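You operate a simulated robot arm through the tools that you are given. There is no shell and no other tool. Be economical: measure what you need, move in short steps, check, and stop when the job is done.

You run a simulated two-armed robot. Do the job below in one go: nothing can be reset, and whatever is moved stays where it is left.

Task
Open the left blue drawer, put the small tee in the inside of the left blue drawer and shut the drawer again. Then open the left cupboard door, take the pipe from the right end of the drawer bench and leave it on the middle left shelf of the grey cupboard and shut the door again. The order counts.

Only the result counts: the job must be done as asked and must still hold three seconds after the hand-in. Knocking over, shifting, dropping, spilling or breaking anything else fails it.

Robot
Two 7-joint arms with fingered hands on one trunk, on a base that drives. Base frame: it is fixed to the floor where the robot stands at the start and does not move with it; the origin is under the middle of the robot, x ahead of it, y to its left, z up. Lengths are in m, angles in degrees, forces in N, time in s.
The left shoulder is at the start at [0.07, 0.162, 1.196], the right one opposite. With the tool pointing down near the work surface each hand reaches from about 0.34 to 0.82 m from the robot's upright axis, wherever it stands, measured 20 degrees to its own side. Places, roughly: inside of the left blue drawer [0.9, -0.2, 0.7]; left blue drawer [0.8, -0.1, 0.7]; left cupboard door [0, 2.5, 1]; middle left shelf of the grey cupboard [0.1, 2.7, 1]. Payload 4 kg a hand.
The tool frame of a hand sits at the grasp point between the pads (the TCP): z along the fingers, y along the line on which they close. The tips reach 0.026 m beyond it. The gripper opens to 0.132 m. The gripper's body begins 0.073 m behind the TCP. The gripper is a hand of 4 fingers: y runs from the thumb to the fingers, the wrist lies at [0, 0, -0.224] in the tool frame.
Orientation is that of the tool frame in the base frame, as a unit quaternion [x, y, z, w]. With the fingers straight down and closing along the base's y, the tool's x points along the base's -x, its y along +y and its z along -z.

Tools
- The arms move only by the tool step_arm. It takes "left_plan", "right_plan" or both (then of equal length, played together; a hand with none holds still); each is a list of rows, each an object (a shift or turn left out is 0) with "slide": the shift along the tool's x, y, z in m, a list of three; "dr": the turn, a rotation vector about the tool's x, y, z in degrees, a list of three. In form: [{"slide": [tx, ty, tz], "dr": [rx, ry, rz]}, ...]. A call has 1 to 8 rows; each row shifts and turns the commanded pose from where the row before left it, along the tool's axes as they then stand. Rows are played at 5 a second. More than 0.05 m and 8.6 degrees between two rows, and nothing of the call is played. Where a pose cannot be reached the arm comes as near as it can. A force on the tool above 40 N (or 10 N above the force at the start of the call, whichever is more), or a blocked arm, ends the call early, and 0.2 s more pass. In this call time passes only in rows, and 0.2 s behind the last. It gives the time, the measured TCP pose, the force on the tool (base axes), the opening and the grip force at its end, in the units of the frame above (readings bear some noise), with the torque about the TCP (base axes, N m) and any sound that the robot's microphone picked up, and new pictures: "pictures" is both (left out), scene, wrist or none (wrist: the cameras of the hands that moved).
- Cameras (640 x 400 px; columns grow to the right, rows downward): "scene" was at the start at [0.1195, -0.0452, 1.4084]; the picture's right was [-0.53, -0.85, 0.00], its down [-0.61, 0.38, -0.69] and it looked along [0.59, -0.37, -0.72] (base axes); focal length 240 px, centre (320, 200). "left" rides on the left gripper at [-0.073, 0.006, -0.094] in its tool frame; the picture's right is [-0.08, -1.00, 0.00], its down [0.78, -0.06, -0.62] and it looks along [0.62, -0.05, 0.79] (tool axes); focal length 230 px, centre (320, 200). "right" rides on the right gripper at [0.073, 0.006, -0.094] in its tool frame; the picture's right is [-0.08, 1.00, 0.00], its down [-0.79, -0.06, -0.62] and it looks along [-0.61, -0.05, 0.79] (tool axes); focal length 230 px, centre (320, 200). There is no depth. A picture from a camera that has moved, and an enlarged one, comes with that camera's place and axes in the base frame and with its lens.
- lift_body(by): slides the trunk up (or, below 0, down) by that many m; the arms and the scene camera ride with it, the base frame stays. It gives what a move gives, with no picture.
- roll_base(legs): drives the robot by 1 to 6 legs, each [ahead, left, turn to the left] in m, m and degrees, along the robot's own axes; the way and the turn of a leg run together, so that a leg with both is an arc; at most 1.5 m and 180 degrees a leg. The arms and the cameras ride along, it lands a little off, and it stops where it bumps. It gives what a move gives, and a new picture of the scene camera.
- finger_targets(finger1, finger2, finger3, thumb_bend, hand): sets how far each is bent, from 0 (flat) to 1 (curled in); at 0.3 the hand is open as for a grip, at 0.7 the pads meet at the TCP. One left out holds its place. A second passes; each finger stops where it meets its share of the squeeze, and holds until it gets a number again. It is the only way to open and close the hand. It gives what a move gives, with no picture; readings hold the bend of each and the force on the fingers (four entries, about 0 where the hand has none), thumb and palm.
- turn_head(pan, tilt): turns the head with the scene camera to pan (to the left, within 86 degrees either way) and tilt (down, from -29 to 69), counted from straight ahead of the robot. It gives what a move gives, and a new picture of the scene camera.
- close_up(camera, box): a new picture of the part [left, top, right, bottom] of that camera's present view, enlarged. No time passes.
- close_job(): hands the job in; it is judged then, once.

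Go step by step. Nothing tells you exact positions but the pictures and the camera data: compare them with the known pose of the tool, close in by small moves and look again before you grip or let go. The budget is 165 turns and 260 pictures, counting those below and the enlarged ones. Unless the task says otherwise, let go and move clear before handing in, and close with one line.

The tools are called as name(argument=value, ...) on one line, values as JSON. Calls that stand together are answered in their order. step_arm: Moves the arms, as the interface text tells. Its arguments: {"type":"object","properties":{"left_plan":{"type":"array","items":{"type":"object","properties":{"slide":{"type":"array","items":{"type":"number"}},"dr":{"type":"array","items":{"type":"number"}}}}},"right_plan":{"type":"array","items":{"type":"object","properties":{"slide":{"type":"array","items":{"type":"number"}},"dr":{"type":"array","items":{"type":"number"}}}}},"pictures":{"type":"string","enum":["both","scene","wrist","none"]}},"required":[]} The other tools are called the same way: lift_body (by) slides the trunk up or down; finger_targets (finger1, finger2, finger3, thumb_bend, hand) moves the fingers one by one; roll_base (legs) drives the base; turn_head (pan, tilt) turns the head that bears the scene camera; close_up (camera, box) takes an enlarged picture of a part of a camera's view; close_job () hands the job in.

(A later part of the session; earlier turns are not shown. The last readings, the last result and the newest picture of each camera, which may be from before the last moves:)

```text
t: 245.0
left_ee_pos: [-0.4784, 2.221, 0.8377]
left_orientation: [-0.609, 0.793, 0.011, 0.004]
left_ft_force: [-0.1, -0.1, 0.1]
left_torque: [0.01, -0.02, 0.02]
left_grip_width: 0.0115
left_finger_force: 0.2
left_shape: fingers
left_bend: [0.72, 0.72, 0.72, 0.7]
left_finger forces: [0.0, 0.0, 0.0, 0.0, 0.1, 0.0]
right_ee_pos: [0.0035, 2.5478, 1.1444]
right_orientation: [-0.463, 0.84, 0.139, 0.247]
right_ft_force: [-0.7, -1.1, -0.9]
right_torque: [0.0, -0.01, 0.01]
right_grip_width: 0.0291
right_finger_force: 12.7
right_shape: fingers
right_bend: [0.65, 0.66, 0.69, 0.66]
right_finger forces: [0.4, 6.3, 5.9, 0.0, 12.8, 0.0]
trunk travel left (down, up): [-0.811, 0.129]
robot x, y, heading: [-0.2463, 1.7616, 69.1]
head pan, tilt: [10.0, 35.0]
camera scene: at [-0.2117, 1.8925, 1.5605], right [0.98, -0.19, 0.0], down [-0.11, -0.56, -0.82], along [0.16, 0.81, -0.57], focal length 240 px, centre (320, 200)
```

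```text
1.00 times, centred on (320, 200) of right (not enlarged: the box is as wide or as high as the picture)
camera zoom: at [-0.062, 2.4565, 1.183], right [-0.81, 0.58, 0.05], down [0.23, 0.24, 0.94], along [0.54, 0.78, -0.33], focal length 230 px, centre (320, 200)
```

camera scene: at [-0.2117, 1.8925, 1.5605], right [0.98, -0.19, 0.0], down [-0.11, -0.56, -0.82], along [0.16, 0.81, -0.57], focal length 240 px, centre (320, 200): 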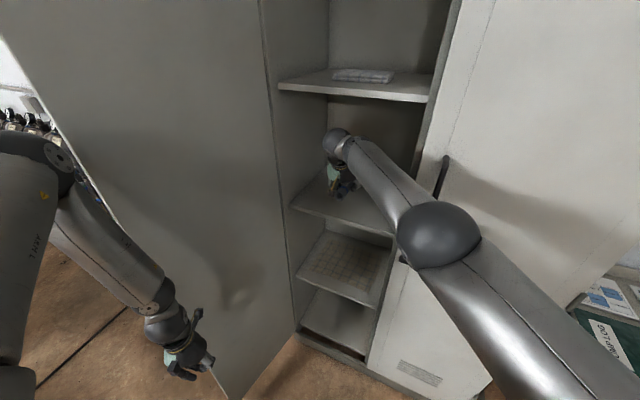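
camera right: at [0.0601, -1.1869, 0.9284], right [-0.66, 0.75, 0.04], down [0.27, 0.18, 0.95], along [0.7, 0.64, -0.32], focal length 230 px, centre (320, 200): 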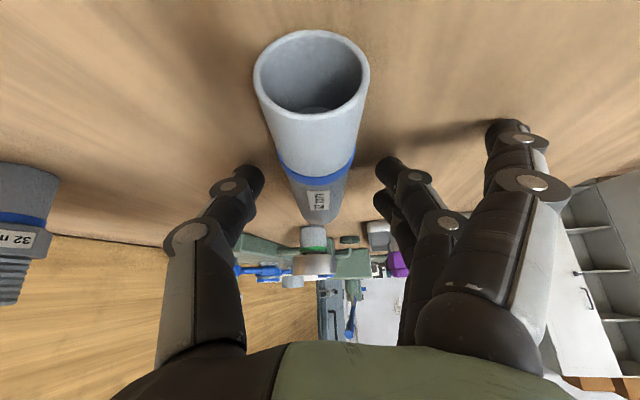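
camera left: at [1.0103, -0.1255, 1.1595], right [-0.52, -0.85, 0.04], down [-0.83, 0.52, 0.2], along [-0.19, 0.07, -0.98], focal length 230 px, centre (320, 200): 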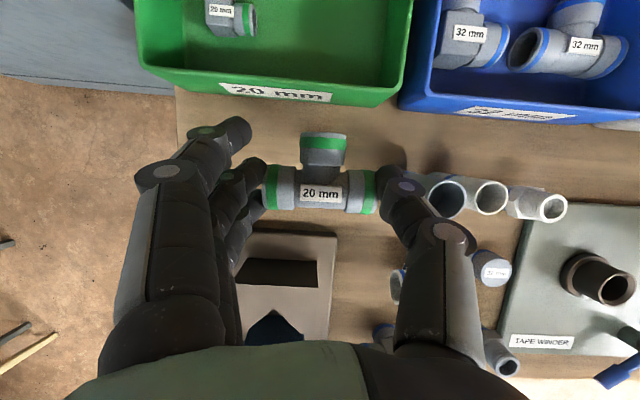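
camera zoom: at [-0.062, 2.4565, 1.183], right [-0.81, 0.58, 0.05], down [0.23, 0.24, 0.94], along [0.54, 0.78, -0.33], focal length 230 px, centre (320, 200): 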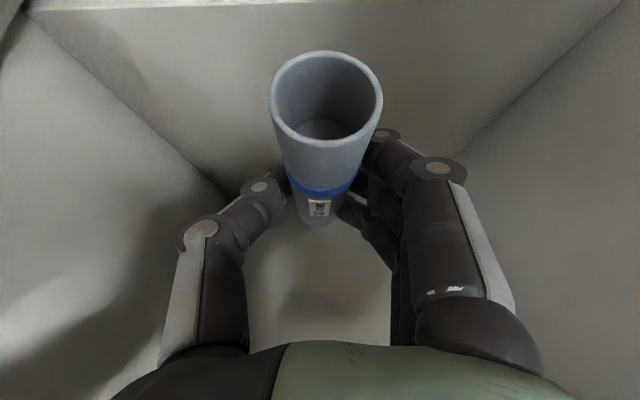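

The pipe is over the shelf. I lower 4 cm, go 5 cm deeper so it clears the door, then lower to contact.

lift_body(by=-0.04)

roll_base(legs=[[0.05, 0.0, 0]])

lift_body(by=-0.015)

close_up(camera="right", box=[0, 0, 640, 400])

```text
t: 245.8
left_ee_pos: [-0.4781, 2.2241, 0.7966]
left_orientation: [-0.61, 0.793, 0.01, 0.002]
left_ft_force: [-0.4, -0.7, 0.3]
left_torque: [0.02, -0.01, 0.0]
left_grip_width: 0.0119
left_finger_force: 0.1
left_shape: fingers
left_bend: [0.72, 0.72, 0.72, 0.7]
left_finger forces: [0.0, 0.0, 0.0, 0.1, 0.1, 0.1]
right_ee_pos: [0.0027, 2.5508, 1.1028]
right_orientation: [-0.464, 0.84, 0.139, 0.245]
right_ft_force: [-0.5, 0.8, -0.8]
right_torque: [0.02, -0.01, 0.01]
right_grip_width: 0.029
right_finger_force: 12.5
right_shape: fingers
right_bend: [0.65, 0.66, 0.69, 0.66]
right_finger forces: [0.3, 6.3, 5.8, 0.1, 12.8, 0.1]
trunk travel left (down, up): [-0.771, 0.169]
robot x, y, heading: [-0.2442, 1.7671, 69.1]
head pan, tilt: [10.0, 35.0]
```

```text
t: 246.7
left_ee_pos: [-0.4612, 2.2661, 0.7998]
left_orientation: [-0.61, 0.792, 0.01, 0.005]
left_ft_force: [-0.2, 0.4, 0.4]
left_torque: [0.03, -0.03, 0.0]
left_grip_width: 0.0117
left_finger_force: 0.0
left_shape: fingers
left_bend: [0.72, 0.72, 0.72, 0.7]
left_finger forces: [0.0, 0.0, 0.1, 0.1, 0.0, 0.1]
right_ee_pos: [0.0185, 2.5943, 1.1071]
right_orientation: [-0.464, 0.839, 0.14, 0.248]
right_ft_force: [0.1, -0.8, 0.1]
right_torque: [0.0, 0.0, 0.02]
right_grip_width: 0.0293
right_finger_force: 12.3
right_shape: fingers
right_bend: [0.65, 0.66, 0.69, 0.66]
right_finger forces: [0.4, 6.3, 5.9, 0.1, 12.8, 0.1]
trunk travel left (down, up): [-0.771, 0.169]
robot x, y, heading: [-0.2306, 1.8099, 69.2]
head pan, tilt: [10.0, 35.0]
camera scene: at [-0.1948, 1.9365, 1.5208], right [0.98, -0.19, 0.0], down [-0.11, -0.56, -0.82], along [0.16, 0.81, -0.57], focal length 240 px, centre (320, 200)
```

scene: 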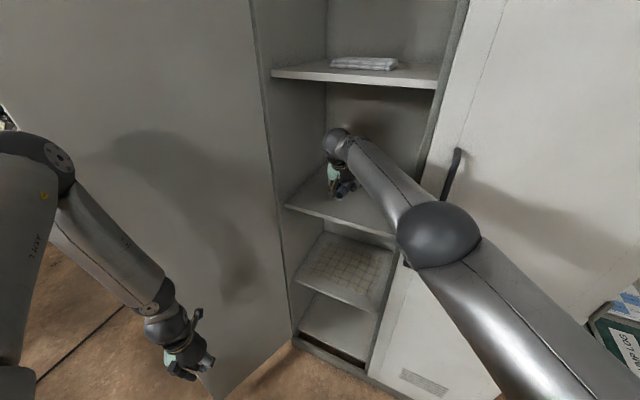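

```text
t: 247.4
left_ee_pos: [-0.4609, 2.2691, 0.7826]
left_orientation: [-0.609, 0.793, 0.01, 0.003]
left_ft_force: [0.0, 0.4, -0.2]
left_torque: [-0.02, 0.02, -0.01]
left_grip_width: 0.0117
left_finger_force: 0.0
left_shape: fingers
left_bend: [0.72, 0.72, 0.72, 0.7]
left_finger forces: [0.0, 0.1, 0.0, 0.1, 0.1, 0.0]
right_ee_pos: [0.0205, 2.5967, 1.0879]
right_orientation: [-0.465, 0.839, 0.139, 0.246]
right_ft_force: [0.3, 0.2, -0.3]
right_torque: [-0.02, -0.01, 0.01]
right_grip_width: 0.0292
right_finger_force: 12.3
right_shape: fingers
right_bend: [0.65, 0.66, 0.69, 0.66]
right_finger forces: [0.3, 6.3, 5.9, 0.0, 12.7, 0.1]
trunk travel left (down, up): [-0.756, 0.184]
robot x, y, heading: [-0.2296, 1.8084, 69.1]
head pan, tilt: [10.0, 35.0]
```

```text
1.00 times, centred on (320, 200) of right (not enlarged: the box is as wide or as high as the picture)
camera zoom: at [-0.044, 2.5048, 1.1271], right [-0.81, 0.58, 0.05], down [0.23, 0.24, 0.94], along [0.54, 0.78, -0.33], focal length 230 px, centre (320, 200)
```

zoom: 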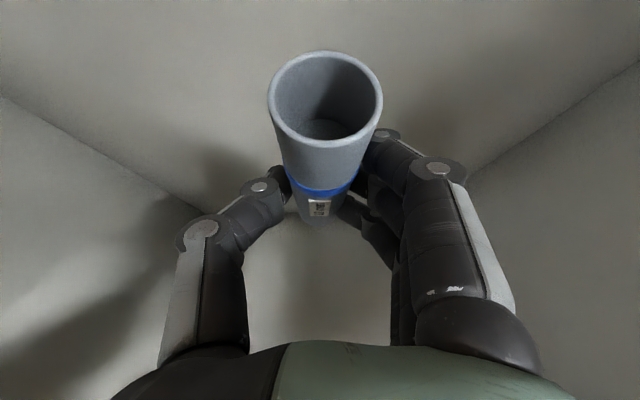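

finger_targets(hand="right", finger1=0.2)

lift_body(by=-0.008)

lift_body(by=-0.006)

close_up(camera="right", box=[0, 0, 640, 400])

```text
t: 248.4
left_ee_pos: [-0.461, 2.2694, 0.7827]
left_orientation: [-0.609, 0.793, 0.009, 0.002]
left_ft_force: [0.1, 0.2, -0.3]
left_torque: [0.01, -0.01, 0.01]
left_grip_width: 0.0119
left_finger_force: 0.1
left_shape: fingers
left_bend: [0.72, 0.72, 0.72, 0.7]
left_finger forces: [0.0, 0.1, 0.0, 0.1, 0.1, 0.0]
right_ee_pos: [0.0209, 2.598, 1.0872]
right_orientation: [-0.465, 0.84, 0.139, 0.245]
right_ft_force: [-0.6, 0.3, -0.6]
right_torque: [0.0, 0.0, 0.03]
right_grip_width: 0.0942
right_finger_force: 12.5
right_shape: fingers
right_bend: [0.2, 0.66, 0.69, 0.66]
right_finger forces: [0.0, 6.7, 5.9, 0.0, 12.7, 0.1]
trunk travel left (down, up): [-0.756, 0.184]
robot x, y, heading: [-0.2298, 1.8118, 69.0]
head pan, tilt: [10.0, 35.0]
```

```text
t: 248.9
left_ee_pos: [-0.4605, 2.2696, 0.7745]
left_orientation: [-0.61, 0.793, 0.01, 0.003]
left_ft_force: [0.0, -0.1, -0.5]
left_torque: [-0.03, 0.02, -0.02]
left_grip_width: 0.0117
left_finger_force: 0.0
left_shape: fingers
left_bend: [0.72, 0.72, 0.72, 0.7]
left_finger forces: [0.0, 0.0, 0.1, 0.0, 0.0, 0.0]
right_ee_pos: [0.0209, 2.5963, 1.0808]
right_orientation: [-0.464, 0.84, 0.138, 0.245]
right_ft_force: [0.8, -0.3, -0.6]
right_torque: [0.01, -0.01, 0.0]
right_grip_width: 0.0943
right_finger_force: 12.7
right_shape: fingers
right_bend: [0.2, 0.66, 0.69, 0.66]
right_finger forces: [0.0, 6.7, 6.0, 0.0, 12.8, 0.0]
trunk travel left (down, up): [-0.748, 0.192]
robot x, y, heading: [-0.2292, 1.8069, 68.8]
head pan, tilt: [10.0, 35.0]
```

```text
t: 249.5
left_ee_pos: [-0.4609, 2.2689, 0.7682]
left_orientation: [-0.61, 0.792, 0.009, 0.003]
left_ft_force: [0.0, -0.3, -0.8]
left_torque: [0.01, 0.02, 0.02]
left_grip_width: 0.0116
left_finger_force: 0.0
left_shape: fingers
left_bend: [0.72, 0.72, 0.72, 0.7]
left_finger forces: [0.0, 0.0, 0.1, 0.1, 0.1, 0.0]
right_ee_pos: [0.0207, 2.5966, 1.0741]
right_orientation: [-0.465, 0.839, 0.139, 0.245]
right_ft_force: [-0.7, 0.9, 0.6]
right_torque: [0.02, 0.0, -0.04]
right_grip_width: 0.0945
right_finger_force: 12.7
right_shape: fingers
right_bend: [0.2, 0.66, 0.69, 0.66]
right_finger forces: [0.1, 6.5, 6.1, 0.0, 12.7, 0.0]
trunk travel left (down, up): [-0.742, 0.198]
robot x, y, heading: [-0.2303, 1.8068, 69.0]
head pan, tilt: [10.0, 35.0]
```

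```text
1.00 times, centred on (320, 200) of right (not enlarged: the box is as wide or as high as the picture)
camera zoom: at [-0.0437, 2.5051, 1.1129], right [-0.81, 0.58, 0.05], down [0.23, 0.24, 0.94], along [0.54, 0.77, -0.33], focal length 230 px, centre (320, 200)
```

zoom: 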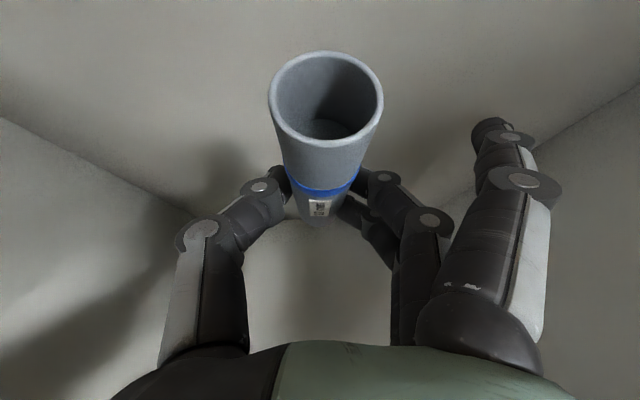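

lift_body(by=-0.01)

lift_body(by=-0.01)

close_up(camera="right", box=[0, 0, 640, 400])

```text
t: 250.1
left_ee_pos: [-0.4611, 2.2691, 0.7587]
left_orientation: [-0.609, 0.793, 0.009, 0.002]
left_ft_force: [-0.2, 0.0, 0.3]
left_torque: [0.0, -0.01, -0.02]
left_grip_width: 0.0118
left_finger_force: 0.0
left_shape: fingers
left_bend: [0.72, 0.72, 0.72, 0.7]
left_finger forces: [0.0, 0.1, 0.0, 0.1, 0.1, 0.1]
right_ee_pos: [0.0203, 2.5974, 1.0638]
right_orientation: [-0.464, 0.84, 0.139, 0.246]
right_ft_force: [0.3, -0.2, -0.9]
right_torque: [0.02, 0.0, -0.01]
right_grip_width: 0.0944
right_finger_force: 13.0
right_shape: fingers
right_bend: [0.2, 0.66, 0.69, 0.66]
right_finger forces: [0.0, 6.5, 6.0, 0.0, 12.8, 0.0]
trunk travel left (down, up): [-0.732, 0.208]
robot x, y, heading: [-0.228, 1.8077, 69.3]
head pan, tilt: [10.0, 35.0]
```

```text
t: 250.6
left_ee_pos: [-0.4602, 2.2684, 0.7497]
left_orientation: [-0.61, 0.792, 0.01, 0.002]
left_ft_force: [-0.6, -0.5, 0.2]
left_torque: [0.01, -0.03, 0.02]
left_grip_width: 0.0118
left_finger_force: 0.2
left_shape: fingers
left_bend: [0.72, 0.72, 0.72, 0.7]
left_finger forces: [0.0, 0.1, 0.0, 0.0, 0.0, 0.0]
right_ee_pos: [0.021, 2.5967, 1.0552]
right_orientation: [-0.465, 0.839, 0.139, 0.246]
right_ft_force: [-0.5, -1.1, 0.7]
right_torque: [0.01, -0.01, -0.03]
right_grip_width: 0.0943
right_finger_force: 13.1
right_shape: fingers
right_bend: [0.2, 0.66, 0.69, 0.66]
right_finger forces: [0.1, 6.6, 6.0, 0.1, 12.7, 0.0]
trunk travel left (down, up): [-0.722, 0.218]
robot x, y, heading: [-0.2283, 1.8108, 69.0]
head pan, tilt: [10.0, 35.0]
```

```text
1.00 times, centred on (320, 200) of right (not enlarged: the box is as wide or as high as the picture)
camera zoom: at [-0.0437, 2.5049, 1.0929], right [-0.81, 0.58, 0.05], down [0.23, 0.24, 0.94], along [0.54, 0.77, -0.33], focal length 230 px, centre (320, 200)
```

zoom: 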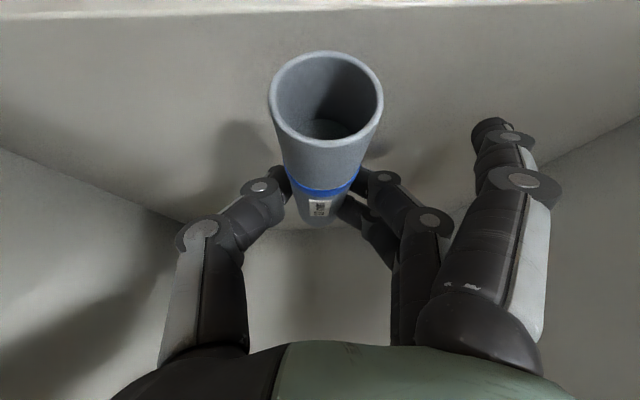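

The shelf front is a bit deeper and lower (z≈1.007) than assumed. I go 4 cm deeper before touching down.

roll_base(legs=[[0.04, 0.0, 0]])

lift_body(by=-0.007)

lift_body(by=-0.005)

close_up(camera="right", box=[0, 0, 640, 400])

```text
t: 251.5
left_ee_pos: [-0.4479, 2.3029, 0.7498]
left_orientation: [-0.61, 0.792, 0.01, 0.004]
left_ft_force: [-0.5, -1.1, 0.2]
left_torque: [0.01, -0.01, -0.01]
left_grip_width: 0.0116
left_finger_force: 0.0
left_shape: fingers
left_bend: [0.72, 0.72, 0.72, 0.7]
left_finger forces: [0.0, 0.0, 0.0, 0.0, 0.1, 0.0]
right_ee_pos: [0.0327, 2.63, 1.0582]
right_orientation: [-0.464, 0.839, 0.14, 0.248]
right_ft_force: [-0.1, -0.8, -0.9]
right_torque: [0.03, -0.01, 0.01]
right_grip_width: 0.0945
right_finger_force: 12.8
right_shape: fingers
right_bend: [0.2, 0.66, 0.69, 0.66]
right_finger forces: [0.1, 6.7, 6.0, 0.1, 12.8, 0.0]
trunk travel left (down, up): [-0.722, 0.218]
robot x, y, heading: [-0.2146, 1.8462, 69.2]
head pan, tilt: [10.0, 35.0]
camera scene: at [-0.1806, 1.9734, 1.4718], right [0.98, -0.19, 0.0], down [-0.11, -0.56, -0.82], along [0.16, 0.81, -0.57], focal length 240 px, centre (320, 200)
```

scene: 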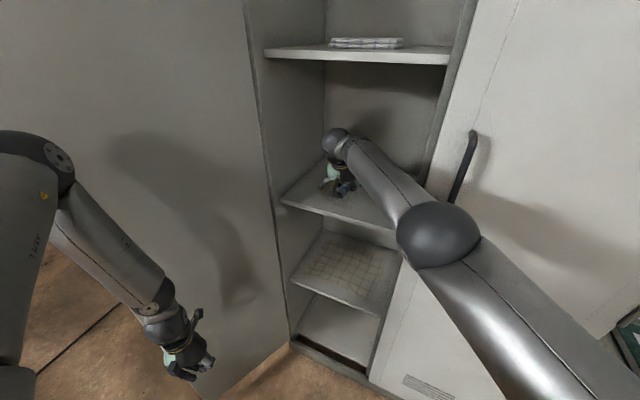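

```text
t: 252.1
left_ee_pos: [-0.4467, 2.305, 0.7421]
left_orientation: [-0.609, 0.793, 0.009, 0.002]
left_ft_force: [0.1, -0.5, 0.0]
left_torque: [0.01, 0.01, -0.02]
left_grip_width: 0.0118
left_finger_force: 0.0
left_shape: fingers
left_bend: [0.72, 0.72, 0.72, 0.7]
left_finger forces: [0.1, 0.1, 0.0, 0.0, 0.0, 0.1]
right_ee_pos: [0.0327, 2.6329, 1.0496]
right_orientation: [-0.464, 0.839, 0.14, 0.247]
right_ft_force: [-0.2, -0.1, -0.4]
right_torque: [-0.01, 0.01, -0.02]
right_grip_width: 0.0945
right_finger_force: 13.0
right_shape: fingers
right_bend: [0.2, 0.66, 0.69, 0.66]
right_finger forces: [0.1, 6.6, 6.0, 0.0, 12.6, 0.0]
trunk travel left (down, up): [-0.715, 0.225]
robot x, y, heading: [-0.2145, 1.8456, 69.2]
head pan, tilt: [10.0, 35.0]
```

```text
t: 252.6
left_ee_pos: [-0.4472, 2.3045, 0.737]
left_orientation: [-0.61, 0.792, 0.01, 0.002]
left_ft_force: [-0.7, 0.3, -0.1]
left_torque: [-0.02, -0.03, -0.02]
left_grip_width: 0.0115
left_finger_force: 0.0
left_shape: fingers
left_bend: [0.72, 0.72, 0.72, 0.7]
left_finger forces: [0.0, 0.0, 0.1, 0.0, 0.0, 0.0]
right_ee_pos: [0.0334, 2.6335, 1.0436]
right_orientation: [-0.464, 0.839, 0.139, 0.247]
right_ft_force: [0.2, 1.3, 0.0]
right_torque: [-0.03, -0.01, -0.03]
right_grip_width: 0.0945
right_finger_force: 12.8
right_shape: fingers
right_bend: [0.2, 0.66, 0.69, 0.66]
right_finger forces: [0.1, 6.7, 6.0, 0.0, 12.7, 0.1]
trunk travel left (down, up): [-0.71, 0.23]
robot x, y, heading: [-0.2175, 1.8445, 69.3]
head pan, tilt: [10.0, 35.0]
```

```text
1.00 times, centred on (320, 200) of right (not enlarged: the box is as wide or as high as the picture)
camera zoom: at [-0.0305, 2.5416, 1.0817], right [-0.81, 0.58, 0.05], down [0.23, 0.24, 0.94], along [0.54, 0.78, -0.33], focal length 230 px, centre (320, 200)
```

zoom: 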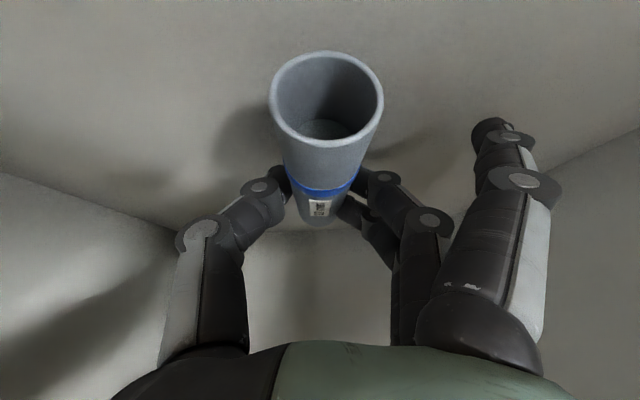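

lift_body(by=-0.008)

lift_body(by=-0.008)

lift_body(by=-0.008)

close_up(camera="right", box=[0, 0, 640, 400])

```text
t: 253.2
left_ee_pos: [-0.4471, 2.3056, 0.7292]
left_orientation: [-0.609, 0.793, 0.01, 0.003]
left_ft_force: [0.0, -0.4, 0.7]
left_torque: [0.01, -0.01, -0.03]
left_grip_width: 0.0117
left_finger_force: 0.1
left_shape: fingers
left_bend: [0.72, 0.72, 0.72, 0.7]
left_finger forces: [0.1, 0.0, 0.0, 0.1, 0.1, 0.1]
right_ee_pos: [0.0344, 2.6333, 1.0352]
right_orientation: [-0.464, 0.84, 0.139, 0.245]
right_ft_force: [-0.2, -0.2, -0.6]
right_torque: [-0.01, 0.01, 0.01]
right_grip_width: 0.0944
right_finger_force: 12.2
right_shape: fingers
right_bend: [0.2, 0.66, 0.69, 0.66]
right_finger forces: [0.0, 6.6, 5.9, 0.0, 12.8, 0.1]
trunk travel left (down, up): [-0.702, 0.238]
robot x, y, heading: [-0.2147, 1.8478, 69.3]
head pan, tilt: [10.0, 35.0]
```

```text
t: 253.8
left_ee_pos: [-0.4474, 2.3038, 0.7207]
left_orientation: [-0.609, 0.793, 0.01, 0.002]
left_ft_force: [0.3, 0.9, -0.8]
left_torque: [-0.03, 0.0, -0.02]
left_grip_width: 0.0119
left_finger_force: 0.1
left_shape: fingers
left_bend: [0.72, 0.72, 0.72, 0.7]
left_finger forces: [0.1, 0.0, 0.0, 0.0, 0.0, 0.1]
right_ee_pos: [0.0349, 2.6343, 1.0292]
right_orientation: [-0.463, 0.839, 0.141, 0.247]
right_ft_force: [0.5, -0.9, 6.1]
right_torque: [0.16, 0.3, 0.02]
right_grip_width: 0.0956
right_finger_force: 16.8
right_shape: fingers
right_bend: [0.19, 0.66, 0.69, 0.66]
right_finger forces: [4.9, 6.7, 7.6, 0.0, 14.1, 0.1]
trunk travel left (down, up): [-0.694, 0.246]
robot x, y, heading: [-0.2172, 1.8457, 68.9]
head pan, tilt: [10.0, 35.0]
```

```text
t: 254.3
left_ee_pos: [-0.4471, 2.3035, 0.7151]
left_orientation: [-0.61, 0.792, 0.01, 0.004]
left_ft_force: [0.6, -0.4, 0.9]
left_torque: [-0.05, -0.03, -0.04]
left_grip_width: 0.0117
left_finger_force: 0.0
left_shape: fingers
left_bend: [0.72, 0.72, 0.72, 0.7]
left_finger forces: [0.0, 0.0, 0.0, 0.0, 0.1, 0.0]
right_ee_pos: [0.0351, 2.6325, 1.0274]
right_orientation: [-0.463, 0.838, 0.145, 0.25]
right_ft_force: [8.1, 7.2, 33.4]
right_torque: [0.35, -0.47, 0.11]
right_grip_width: 0.0956
right_finger_force: 31.6
right_shape: fingers
right_bend: [0.19, 0.66, 0.69, 0.67]
right_finger forces: [5.8, 7.9, 8.6, 0.0, 41.6, 0.1]
trunk travel left (down, up): [-0.686, 0.254]
robot x, y, heading: [-0.2186, 1.8457, 68.8]
head pan, tilt: [10.0, 35.0]
```

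```text
1.00 times, centred on (320, 200) of right (not enlarged: the box is as wide or as high as the picture)
camera zoom: at [-0.0297, 2.5403, 1.0654], right [-0.81, 0.58, 0.05], down [0.23, 0.23, 0.95], along [0.54, 0.78, -0.32], focal length 230 px, centre (320, 200)
```

zoom: 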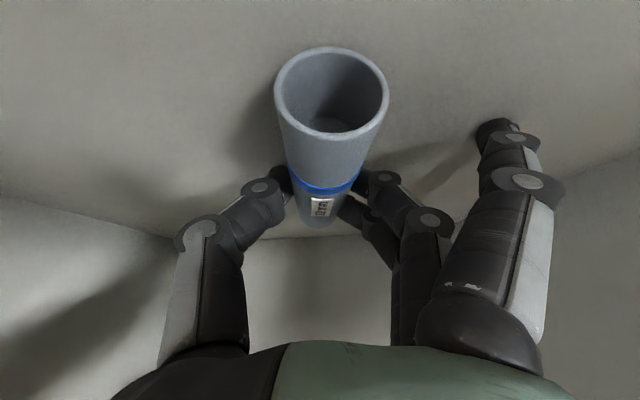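

Contact with the shelf. I ease up 5 mm and release gradually.

lift_body(by=0.005)

finger_targets(hand="right", finger2=0.62, finger3=0.64, thumb_bend=0.62)

finger_targets(hand="right", finger2=0.45, finger3=0.45, thumb_bend=0.47)

close_up(camera="right", box=[0, 0, 640, 400])

```text
t: 254.9
left_ee_pos: [-0.4471, 2.3042, 0.7173]
left_orientation: [-0.609, 0.793, 0.01, 0.003]
left_ft_force: [0.2, 0.3, 0.4]
left_torque: [0.03, 0.03, 0.01]
left_grip_width: 0.0116
left_finger_force: 0.0
left_shape: fingers
left_bend: [0.72, 0.72, 0.72, 0.7]
left_finger forces: [0.1, 0.0, 0.1, 0.1, 0.0, 0.0]
right_ee_pos: [0.0343, 2.6324, 1.0279]
right_orientation: [-0.464, 0.839, 0.141, 0.248]
right_ft_force: [7.1, 7.2, 24.7]
right_torque: [0.51, 0.09, -0.19]
right_grip_width: 0.0956
right_finger_force: 28.0
right_shape: fingers
right_bend: [0.19, 0.66, 0.69, 0.67]
right_finger forces: [8.7, 7.9, 8.9, 0.1, 30.0, 0.0]
trunk travel left (down, up): [-0.691, 0.249]
robot x, y, heading: [-0.2151, 1.8477, 68.8]
head pan, tilt: [10.0, 35.0]
```

```text
t: 255.9
left_ee_pos: [-0.4467, 2.304, 0.7188]
left_orientation: [-0.609, 0.793, 0.01, 0.003]
left_ft_force: [-0.7, 0.5, 0.2]
left_torque: [-0.01, -0.01, 0.0]
left_grip_width: 0.0116
left_finger_force: 0.1
left_shape: fingers
left_bend: [0.72, 0.72, 0.72, 0.7]
left_finger forces: [0.1, 0.1, 0.0, 0.1, 0.0, 0.0]
right_ee_pos: [0.0343, 2.6318, 1.0283]
right_orientation: [-0.464, 0.838, 0.142, 0.248]
right_ft_force: [5.3, 5.2, 26.2]
right_torque: [0.18, -0.71, 0.05]
right_grip_width: 0.0959
right_finger_force: 14.9
right_shape: fingers
right_bend: [0.19, 0.61, 0.64, 0.63]
right_finger forces: [1.8, 1.2, 1.1, 0.0, 25.5, 0.1]
trunk travel left (down, up): [-0.691, 0.249]
robot x, y, heading: [-0.2163, 1.8489, 69.0]
head pan, tilt: [10.0, 35.0]
```

```text
t: 256.9
left_ee_pos: [-0.4472, 2.3031, 0.7194]
left_orientation: [-0.609, 0.793, 0.009, 0.005]
left_ft_force: [0.1, 0.0, 0.2]
left_torque: [0.01, -0.03, 0.01]
left_grip_width: 0.0115
left_finger_force: 0.1
left_shape: fingers
left_bend: [0.72, 0.72, 0.72, 0.7]
left_finger forces: [0.0, 0.1, 0.1, 0.0, 0.0, 0.0]
right_ee_pos: [0.03, 2.6328, 1.0307]
right_orientation: [-0.465, 0.837, 0.143, 0.25]
right_ft_force: [-8.8, 5.3, 27.9]
right_torque: [0.03, -0.6, 0.16]
right_grip_width: 0.1014
right_finger_force: 12.6
right_shape: fingers
right_bend: [0.2, 0.45, 0.45, 0.54]
right_finger forces: [0.1, 0.0, 0.0, 0.1, 26.6, 0.0]
trunk travel left (down, up): [-0.691, 0.249]
robot x, y, heading: [-0.2145, 1.8471, 69.1]
head pan, tilt: [10.0, 35.0]
```

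```text
1.00 times, centred on (320, 200) of right (not enlarged: the box is as wide or as high as the picture)
camera zoom: at [-0.0343, 2.5399, 1.0682], right [-0.81, 0.58, 0.05], down [0.22, 0.23, 0.95], along [0.54, 0.78, -0.32], focal length 230 px, centre (320, 200)
```

zoom: 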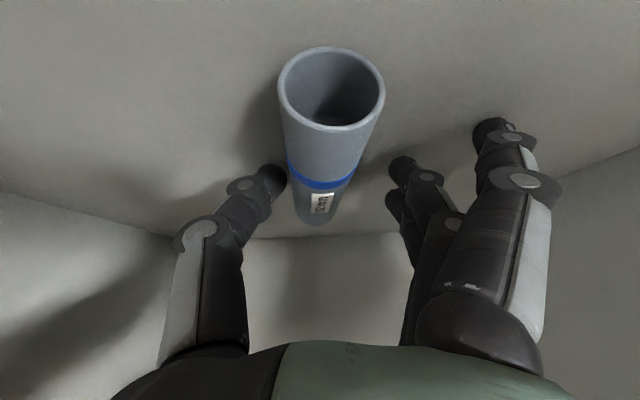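

The pipe rests on the shelf. I raise the hand clear of it and check.

lift_body(by=0.02)

lift_body(by=0.06)

close_up(camera="right", box=[0, 0, 640, 400])

```text
t: 257.5
left_ee_pos: [-0.447, 2.3031, 0.7368]
left_orientation: [-0.609, 0.793, 0.009, 0.003]
left_ft_force: [-0.7, 0.3, 0.5]
left_torque: [0.04, 0.0, 0.0]
left_grip_width: 0.0117
left_finger_force: 0.0
left_shape: fingers
left_bend: [0.72, 0.72, 0.72, 0.7]
left_finger forces: [0.0, 0.0, 0.0, 0.1, 0.0, 0.0]
right_ee_pos: [0.0337, 2.6331, 1.0417]
right_orientation: [-0.465, 0.839, 0.138, 0.246]
right_ft_force: [0.2, -0.3, -0.5]
right_torque: [-0.01, 0.0, -0.01]
right_grip_width: 0.1192
right_finger_force: 0.1
right_shape: fingers
right_bend: [0.2, 0.45, 0.45, 0.47]
right_finger forces: [0.1, 0.0, 0.0, 0.1, 0.1, 0.1]
trunk travel left (down, up): [-0.711, 0.229]
robot x, y, heading: [-0.2151, 1.8492, 69.1]
head pan, tilt: [10.0, 35.0]
```

```text
t: 258.5
left_ee_pos: [-0.4466, 2.306, 0.7977]
left_orientation: [-0.609, 0.793, 0.01, 0.003]
left_ft_force: [-0.3, -0.9, 0.6]
left_torque: [0.01, 0.0, 0.0]
left_grip_width: 0.0119
left_finger_force: 0.1
left_shape: fingers
left_bend: [0.72, 0.72, 0.72, 0.7]
left_finger forces: [0.0, 0.1, 0.0, 0.0, 0.1, 0.1]
right_ee_pos: [0.0345, 2.6343, 1.1047]
right_orientation: [-0.465, 0.839, 0.14, 0.246]
right_ft_force: [-1.4, -0.3, 0.1]
right_torque: [0.02, 0.01, -0.03]
right_grip_width: 0.119
right_finger_force: 0.0
right_shape: fingers
right_bend: [0.2, 0.45, 0.45, 0.47]
right_finger forces: [0.1, 0.0, 0.1, 0.1, 0.0, 0.0]
trunk travel left (down, up): [-0.771, 0.169]
robot x, y, heading: [-0.2142, 1.8449, 69.3]
head pan, tilt: [10.0, 35.0]
```

```text
1.00 times, centred on (320, 200) of right (not enlarged: the box is as wide or as high as the picture)
camera zoom: at [-0.0304, 2.542, 1.1424], right [-0.81, 0.58, 0.05], down [0.23, 0.24, 0.94], along [0.54, 0.78, -0.33], focal length 230 px, centre (320, 200)
```

zoom: 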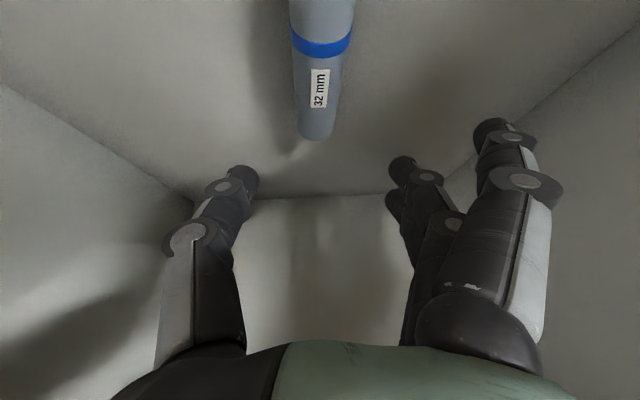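

The pipe lies still on the middle left shelf. I back the hand out.

roll_base(legs=[[-0.3, 0, 0]])

close_up(camera="right", box=[0, 0, 640, 400])

turn_head(pan=15, tilt=20)

```text
t: 260.6
left_ee_pos: [-0.551, 2.0257, 0.7972]
left_orientation: [-0.608, 0.794, 0.009, 0.002]
left_ft_force: [0.9, 0.1, 0.9]
left_torque: [-0.02, -0.03, 0.02]
left_grip_width: 0.012
left_finger_force: 0.0
left_shape: fingers
left_bend: [0.72, 0.72, 0.72, 0.7]
left_finger forces: [0.0, 0.0, 0.0, 0.0, 0.1, 0.0]
right_ee_pos: [-0.0711, 2.3545, 1.1033]
right_orientation: [-0.463, 0.84, 0.138, 0.246]
right_ft_force: [-0.4, 0.5, 0.5]
right_torque: [0.0, 0.0, -0.01]
right_grip_width: 0.1188
right_finger_force: 0.1
right_shape: fingers
right_bend: [0.2, 0.45, 0.45, 0.47]
right_finger forces: [0.0, 0.0, 0.0, 0.1, 0.0, 0.0]
trunk travel left (down, up): [-0.771, 0.169]
robot x, y, heading: [-0.3194, 1.5682, 68.7]
head pan, tilt: [10.0, 35.0]
camera scene: at [-0.2857, 1.6995, 1.52], right [0.98, -0.19, 0.0], down [-0.11, -0.56, -0.82], along [0.16, 0.8, -0.57], focal length 240 px, centre (320, 200)
```

scene: 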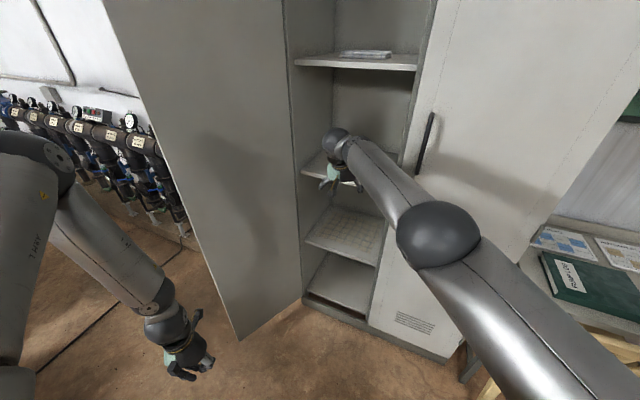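

```text
1.00 times, centred on (320, 200) of right (not enlarged: the box is as wide or as high as the picture)
camera zoom: at [-0.1356, 2.2622, 1.1417], right [-0.81, 0.59, 0.05], down [0.23, 0.24, 0.94], along [0.54, 0.77, -0.33], focal length 230 px, centre (320, 200)
```

zoom: 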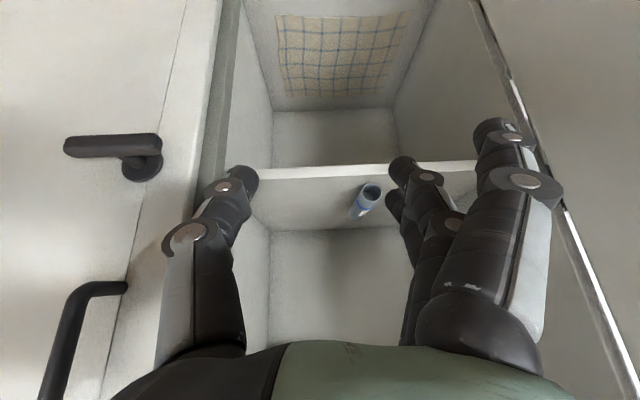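

```text
t: 261.4
left_ee_pos: [-0.555, 2.0253, 0.7974]
left_orientation: [-0.608, 0.794, 0.009, 0.003]
left_ft_force: [0.2, -0.3, 0.1]
left_torque: [0.04, 0.0, 0.0]
left_grip_width: 0.0118
left_finger_force: 0.1
left_shape: fingers
left_bend: [0.72, 0.72, 0.72, 0.7]
left_finger forces: [0.0, 0.1, 0.0, 0.0, 0.0, 0.0]
right_ee_pos: [-0.0719, 2.3534, 1.1041]
right_orientation: [-0.463, 0.84, 0.139, 0.246]
right_ft_force: [0.9, -1.0, 0.4]
right_torque: [-0.02, 0.01, -0.01]
right_grip_width: 0.1191
right_finger_force: 0.1
right_shape: fingers
right_bend: [0.2, 0.45, 0.45, 0.47]
right_finger forces: [0.1, 0.0, 0.0, 0.0, 0.0, 0.1]
trunk travel left (down, up): [-0.771, 0.169]
robot x, y, heading: [-0.3212, 1.5674, 68.9]
head pan, tilt: [15.0, 20.0]
camera scene: at [-0.2934, 1.7035, 1.544], right [0.99, -0.11, 0.0], down [-0.04, -0.34, -0.94], along [0.1, 0.93, -0.34], focal length 240 px, centre (320, 200)
```

scene: 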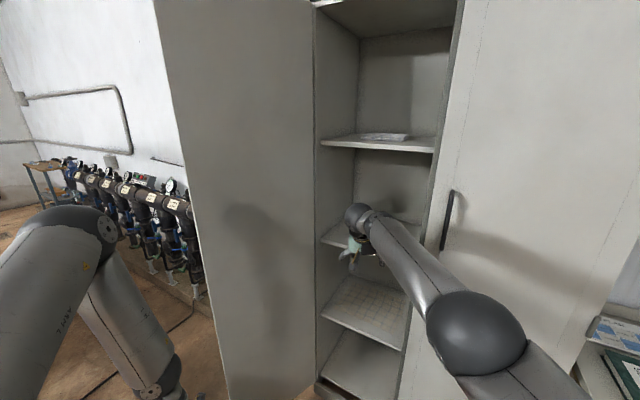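

The pipe is on the middle left shelf. To close the door I'll pinch its free edge with the left hand; first I reposition the left hand (up, left, then yaw and tilt).

step_arm(left_plan=[{"slide": [-0.0, 0.03, -0.038]}, {"slide": [-0.01, 0.03, -0.035]}, {"slide": [-0.02, 0.034, -0.027]}, {"slide": [-0.02, 0.034, -0.027]}, {"slide": [-0.02, 0.034, -0.027]}, {"slide": [-0.02, 0.034, -0.027]}, {"slide": [-0.02, 0.034, -0.027]}, {"slide": [-0.02, 0.034, -0.027]}], pictures="none")

step_arm(left_plan=[{"dr": [0, 0, 7.6]}, {"dr": [0, 0, 7.6]}, {"dr": [0, 0, 7.6]}, {"dr": [0, 0, 7.6]}, {"dr": [0, 0, 7.6]}, {"dr": [0, -8.2, 0]}, {"dr": [0, -8.2, 0]}, {"dr": [0, -8.2, 0]}], pictures="scene")

```text
t: 263.2
left_ee_pos: [-0.7728, 2.2159, 1.0359]
left_orientation: [-0.608, 0.794, 0.009, 0.002]
left_ft_force: [-0.8, -0.1, 0.7]
left_torque: [-0.02, -0.01, 0.01]
left_grip_width: 0.0116
left_finger_force: 0.0
left_shape: fingers
left_bend: [0.72, 0.72, 0.72, 0.7]
left_finger forces: [0.0, 0.0, 0.0, 0.1, 0.0, 0.0]
right_ee_pos: [-0.0704, 2.3546, 1.1024]
right_orientation: [-0.463, 0.84, 0.139, 0.247]
right_ft_force: [0.4, 0.3, 0.2]
right_torque: [-0.02, 0.01, 0.01]
right_grip_width: 0.1187
right_finger_force: 0.2
right_shape: fingers
right_bend: [0.2, 0.45, 0.45, 0.47]
right_finger forces: [0.0, 0.0, 0.1, 0.1, 0.1, 0.1]
trunk travel left (down, up): [-0.771, 0.169]
robot x, y, heading: [-0.3232, 1.5691, 69.1]
head pan, tilt: [15.0, 20.0]
```

```text
t: 265.0
left_ee_pos: [-0.7735, 2.2164, 1.0374]
left_orientation: [-0.307, 0.926, 0.078, 0.203]
left_ft_force: [-0.4, -0.3, -0.4]
left_torque: [-0.01, -0.01, 0.0]
left_grip_width: 0.0118
left_finger_force: 0.0
left_shape: fingers
left_bend: [0.72, 0.72, 0.72, 0.7]
left_finger forces: [0.1, 0.1, 0.0, 0.1, 0.1, 0.1]
right_ee_pos: [-0.072, 2.353, 1.1036]
right_orientation: [-0.463, 0.84, 0.138, 0.247]
right_ft_force: [-0.3, 0.9, 0.0]
right_torque: [0.01, -0.02, -0.04]
right_grip_width: 0.119
right_finger_force: 0.0
right_shape: fingers
right_bend: [0.2, 0.45, 0.45, 0.47]
right_finger forces: [0.0, 0.0, 0.0, 0.0, 0.0, 0.0]
trunk travel left (down, up): [-0.771, 0.169]
robot x, y, heading: [-0.3204, 1.5632, 68.9]
head pan, tilt: [15.0, 20.0]
camera scene: at [-0.2945, 1.7041, 1.5441], right [0.99, -0.11, 0.0], down [-0.04, -0.34, -0.94], along [0.1, 0.93, -0.34], focal length 240 px, centre (320, 200)
```

scene: 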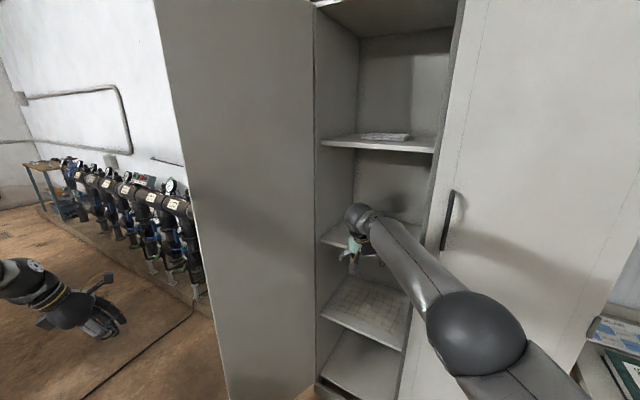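

step_arm(left_plan=[{"dr": [0, -8.2, 0]}, {"dr": [0, -8.2, 0]}, {"dr": [0, -8.2, 0]}], pictures="none")

finger_targets(hand="left", finger1=0.4, finger2=0.4, finger3=0.4, thumb_bend=0.4)

close_up(camera="left", box=[0, 0, 640, 400])

turn_head(pan=45, tilt=25)

```text
t: 265.8
left_ee_pos: [-0.7722, 2.2166, 1.0361]
left_orientation: [-0.284, 0.862, 0.142, 0.396]
left_ft_force: [-0.2, -0.2, -0.4]
left_torque: [-0.01, -0.02, 0.01]
left_grip_width: 0.0118
left_finger_force: 0.0
left_shape: fingers
left_bend: [0.72, 0.72, 0.72, 0.7]
left_finger forces: [0.0, 0.0, 0.0, 0.1, 0.1, 0.1]
right_ee_pos: [-0.071, 2.3521, 1.1045]
right_orientation: [-0.463, 0.84, 0.139, 0.247]
right_ft_force: [0.6, 0.3, -0.6]
right_torque: [0.01, -0.04, -0.02]
right_grip_width: 0.1189
right_finger_force: 0.1
right_shape: fingers
right_bend: [0.2, 0.45, 0.45, 0.47]
right_finger forces: [0.0, 0.0, 0.0, 0.0, 0.1, 0.0]
trunk travel left (down, up): [-0.771, 0.169]
robot x, y, heading: [-0.3261, 1.5703, 69.0]
head pan, tilt: [15.0, 20.0]
```

```text
t: 266.8
left_ee_pos: [-0.7729, 2.2165, 1.0367]
left_orientation: [-0.284, 0.863, 0.14, 0.394]
left_ft_force: [-0.2, 0.7, 0.2]
left_torque: [0.03, -0.01, -0.01]
left_grip_width: 0.1029
left_finger_force: 0.0
left_shape: fingers
left_bend: [0.4, 0.4, 0.4, 0.4]
left_finger forces: [0.0, 0.1, 0.1, 0.1, 0.0, 0.0]
right_ee_pos: [-0.0705, 2.3528, 1.1036]
right_orientation: [-0.464, 0.84, 0.138, 0.246]
right_ft_force: [0.2, -0.2, 0.1]
right_torque: [-0.03, 0.0, 0.01]
right_grip_width: 0.119
right_finger_force: 0.0
right_shape: fingers
right_bend: [0.2, 0.45, 0.45, 0.47]
right_finger forces: [0.0, 0.0, 0.1, 0.1, 0.0, 0.0]
trunk travel left (down, up): [-0.771, 0.169]
robot x, y, heading: [-0.3231, 1.5681, 69.1]
head pan, tilt: [15.0, 20.0]
```

```text
1.00 times, centred on (320, 200) of left (not enlarged: the box is as wide or as high as the picture)
camera zoom: at [-0.7946, 2.2049, 1.1528], right [0.64, -0.77, 0.04], down [-0.75, -0.63, -0.2], along [0.18, 0.1, -0.98], focal length 230 px, centre (320, 200)
```

zoom: 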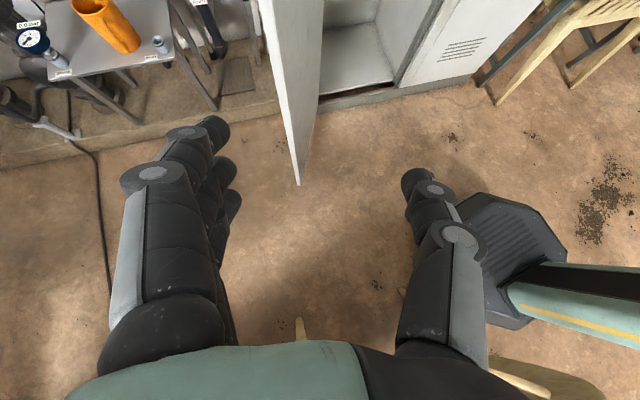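

```text
t: 267.7
left_ee_pos: [-0.7735, 2.2166, 1.0374]
left_orientation: [-0.284, 0.863, 0.14, 0.394]
left_ft_force: [1.0, 0.1, -0.2]
left_torque: [-0.01, 0.0, -0.01]
left_grip_width: 0.103
left_finger_force: 0.1
left_shape: fingers
left_bend: [0.4, 0.4, 0.4, 0.4]
left_finger forces: [0.0, 0.1, 0.1, 0.0, 0.1, 0.0]
right_ee_pos: [-0.0711, 2.3523, 1.105]
right_orientation: [-0.463, 0.84, 0.139, 0.246]
right_ft_force: [-0.7, -0.1, 0.3]
right_torque: [-0.03, -0.01, 0.02]
right_grip_width: 0.1191
right_finger_force: 0.0
right_shape: fingers
right_bend: [0.2, 0.45, 0.45, 0.47]
right_finger forces: [0.0, 0.0, 0.1, 0.1, 0.1, 0.0]
trunk travel left (down, up): [-0.771, 0.169]
robot x, y, heading: [-0.3227, 1.5625, 69.0]
head pan, tilt: [45.0, 25.0]
camera scene: at [-0.3404, 1.696, 1.5359], right [0.91, 0.4, 0.0], down [0.17, -0.39, -0.91], along [-0.37, 0.83, -0.42], focal length 240 px, centre (320, 200)
```

scene: 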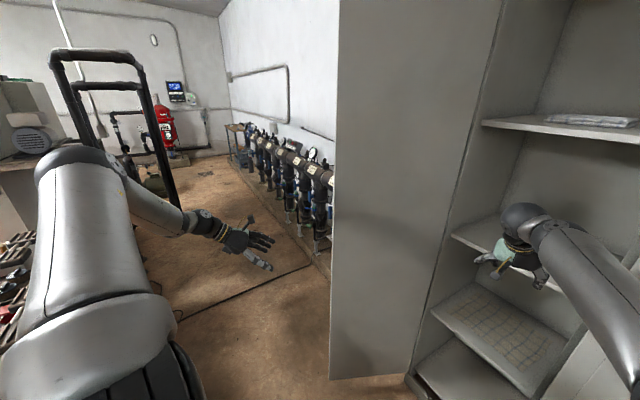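

The edge-on view is clear: the door edge is ~0.28 m ahead of the left hand. First I retract the right arm out of the door's sweep.

step_arm(right_plan=[{"slide": [0.033, -0.0076, -0.0214]}, {"slide": [0.033, -0.0076, -0.0214]}, {"slide": [0.033, -0.0076, -0.0214]}, {"slide": [0.033, -0.0076, -0.0214]}, {"slide": [0.033, -0.0076, -0.0214]}, {"slide": [0, -0.048, 0]}, {"slide": [0, -0.048, 0]}, {"slide": [0, -0.048, 0]}], pictures="none")

step_arm(right_plan=[{"slide": [0, -0.048, 0]}, {"slide": [0, -0.048, 0]}, {"slide": [0, -0.048, 0]}, {"slide": [0, -0.048, 0]}, {"slide": [0, -0.048, 0]}], pictures="none")

roll_base(legs=[[0.14, -0.06, 0]])

close_up(camera="left", box=[0, 0, 640, 400])

```text
t: 269.5
left_ee_pos: [-0.7736, 2.2148, 1.0375]
left_orientation: [-0.284, 0.862, 0.141, 0.394]
left_ft_force: [0.4, 0.2, 0.1]
left_torque: [0.0, -0.05, 0.03]
left_grip_width: 0.1031
left_finger_force: 0.1
left_shape: fingers
left_bend: [0.4, 0.4, 0.4, 0.4]
left_finger forces: [0.0, 0.0, 0.0, 0.1, 0.0, 0.0]
right_ee_pos: [-0.0136, 2.0931, 1.0844]
right_orientation: [-0.464, 0.839, 0.14, 0.247]
right_ft_force: [0.0, -0.5, 0.0]
right_torque: [-0.02, 0.0, 0.0]
right_grip_width: 0.1192
right_finger_force: 0.1
right_shape: fingers
right_bend: [0.2, 0.45, 0.45, 0.47]
right_finger forces: [0.1, 0.1, 0.0, 0.1, 0.1, 0.0]
right hand out of reach, approached as far as the arm can: row 6, 7, 8
trunk travel left (down, up): [-0.771, 0.169]
robot x, y, heading: [-0.3206, 1.568, 69.0]
head pan, tilt: [45.0, 25.0]
```

```text
t: 270.7
left_ee_pos: [-0.7724, 2.216, 1.0382]
left_orientation: [-0.285, 0.862, 0.141, 0.394]
left_ft_force: [-0.2, 0.1, -0.2]
left_torque: [0.02, 0.04, 0.0]
left_grip_width: 0.1031
left_finger_force: 0.1
left_shape: fingers
left_bend: [0.4, 0.4, 0.4, 0.4]
left_finger forces: [0.0, 0.0, 0.0, 0.1, 0.0, 0.0]
right_ee_pos: [0.1899, 1.9619, 1.0752]
right_orientation: [-0.464, 0.84, 0.139, 0.246]
right_ft_force: [-0.2, 0.0, -0.2]
right_torque: [-0.01, 0.08, 0.0]
right_grip_width: 0.1191
right_finger_force: 0.0
right_shape: fingers
right_bend: [0.2, 0.45, 0.45, 0.47]
right_finger forces: [0.0, 0.0, 0.0, 0.0, 0.0, 0.1]
right hand out of reach, approached as far as the arm can: row 2
trunk travel left (down, up): [-0.771, 0.169]
robot x, y, heading: [-0.3199, 1.569, 68.7]
head pan, tilt: [45.0, 25.0]
```

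```text
t: 272.1
left_ee_pos: [-0.6697, 2.3235, 1.0371]
left_orientation: [-0.286, 0.861, 0.142, 0.395]
left_ft_force: [0.1, 0.1, -0.1]
left_torque: [0.03, -0.03, -0.04]
left_grip_width: 0.1032
left_finger_force: 0.0
left_shape: fingers
left_bend: [0.4, 0.4, 0.4, 0.4]
left_finger forces: [0.0, 0.0, 0.0, 0.1, 0.0, 0.0]
right_ee_pos: [0.2938, 2.0726, 1.0782]
right_orientation: [-0.464, 0.839, 0.139, 0.247]
right_ft_force: [-0.3, -0.6, 0.2]
right_torque: [-0.01, 0.0, 0.01]
right_grip_width: 0.119
right_finger_force: 0.3
right_shape: fingers
right_bend: [0.2, 0.45, 0.45, 0.47]
right_finger forces: [0.0, 0.1, 0.0, 0.0, 0.1, 0.1]
trunk travel left (down, up): [-0.771, 0.169]
robot x, y, heading: [-0.2183, 1.6783, 69.2]
head pan, tilt: [45.0, 25.0]
camera scene: at [-0.2362, 1.804, 1.5361], right [0.91, 0.41, 0.0], down [0.17, -0.39, -0.91], along [-0.37, 0.83, -0.42], focal length 240 px, centre (320, 200)
```

scene: 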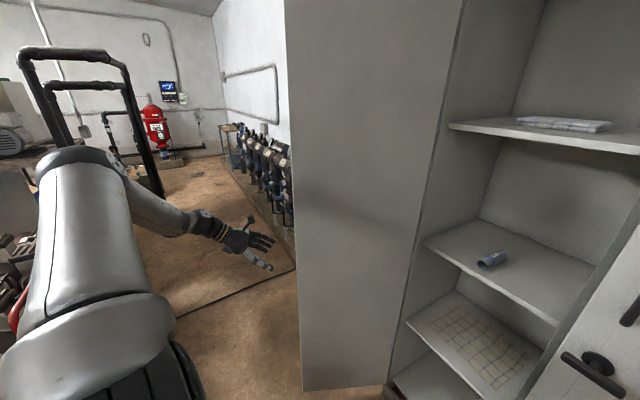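

```text
1.00 times, centred on (320, 200) of left (not enlarged: the box is as wide or as high as the picture)
camera zoom: at [-0.6911, 2.3123, 1.153], right [0.64, -0.77, 0.04], down [-0.75, -0.64, -0.2], along [0.18, 0.1, -0.98], focal length 230 px, centre (320, 200)
```

zoom: 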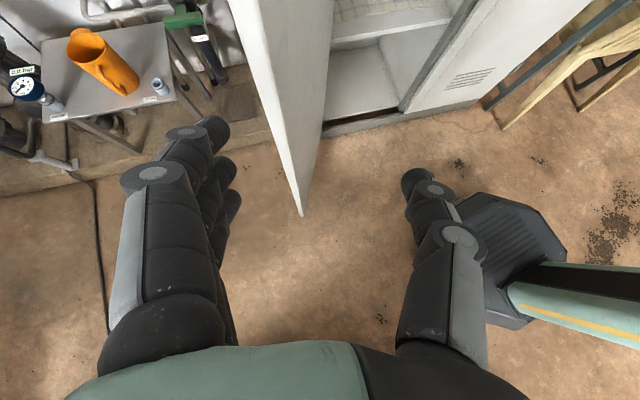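

The pipe is visible lying safely on the shelf. I advance the left hand so the door edge comes between thumb and fingers.

step_arm(left_plan=[{"slide": [-0.0223, 0.014, 0.026]}, {"slide": [-0.0223, 0.014, 0.026]}, {"slide": [-0.0223, 0.014, 0.026]}, {"slide": [-0.0223, 0.014, 0.026]}], pictures="wrist")

```text
t: 273.1
left_ee_pos: [-0.601, 2.443, 1.036]
left_orientation: [-0.29, 0.86, 0.142, 0.395]
left_ft_force: [-27.2, -39.9, 1.1]
left_torque: [5.29, -3.54, 0.35]
left_grip_width: 0.1034
left_finger_force: 0.0
left_shape: fingers
left_bend: [0.4, 0.4, 0.4, 0.4]
left_finger forces: [0.0, 0.0, 0.0, 0.0, 0.1, 0.1]
right_ee_pos: [0.2892, 2.0698, 1.0811]
right_orientation: [-0.466, 0.837, 0.14, 0.249]
right_ft_force: [-0.2, 0.1, -0.4]
right_torque: [0.02, -0.04, -0.03]
right_grip_width: 0.1194
right_finger_force: 0.1
right_shape: fingers
right_bend: [0.2, 0.45, 0.45, 0.47]
right_finger forces: [0.1, 0.0, 0.0, 0.0, 0.0, 0.1]
trunk travel left (down, up): [-0.771, 0.169]
robot x, y, heading: [-0.2136, 1.6764, 69.4]
head pan, tilt: [45.0, 25.0]
camera left: at [-0.6243, 2.4322, 1.1524], right [0.65, -0.76, 0.04], down [-0.74, -0.64, -0.2], along [0.18, 0.1, -0.98], focal length 230 px, centre (320, 200)
```

left: 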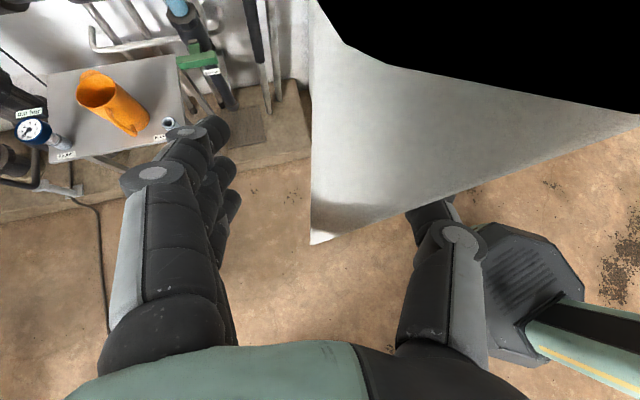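

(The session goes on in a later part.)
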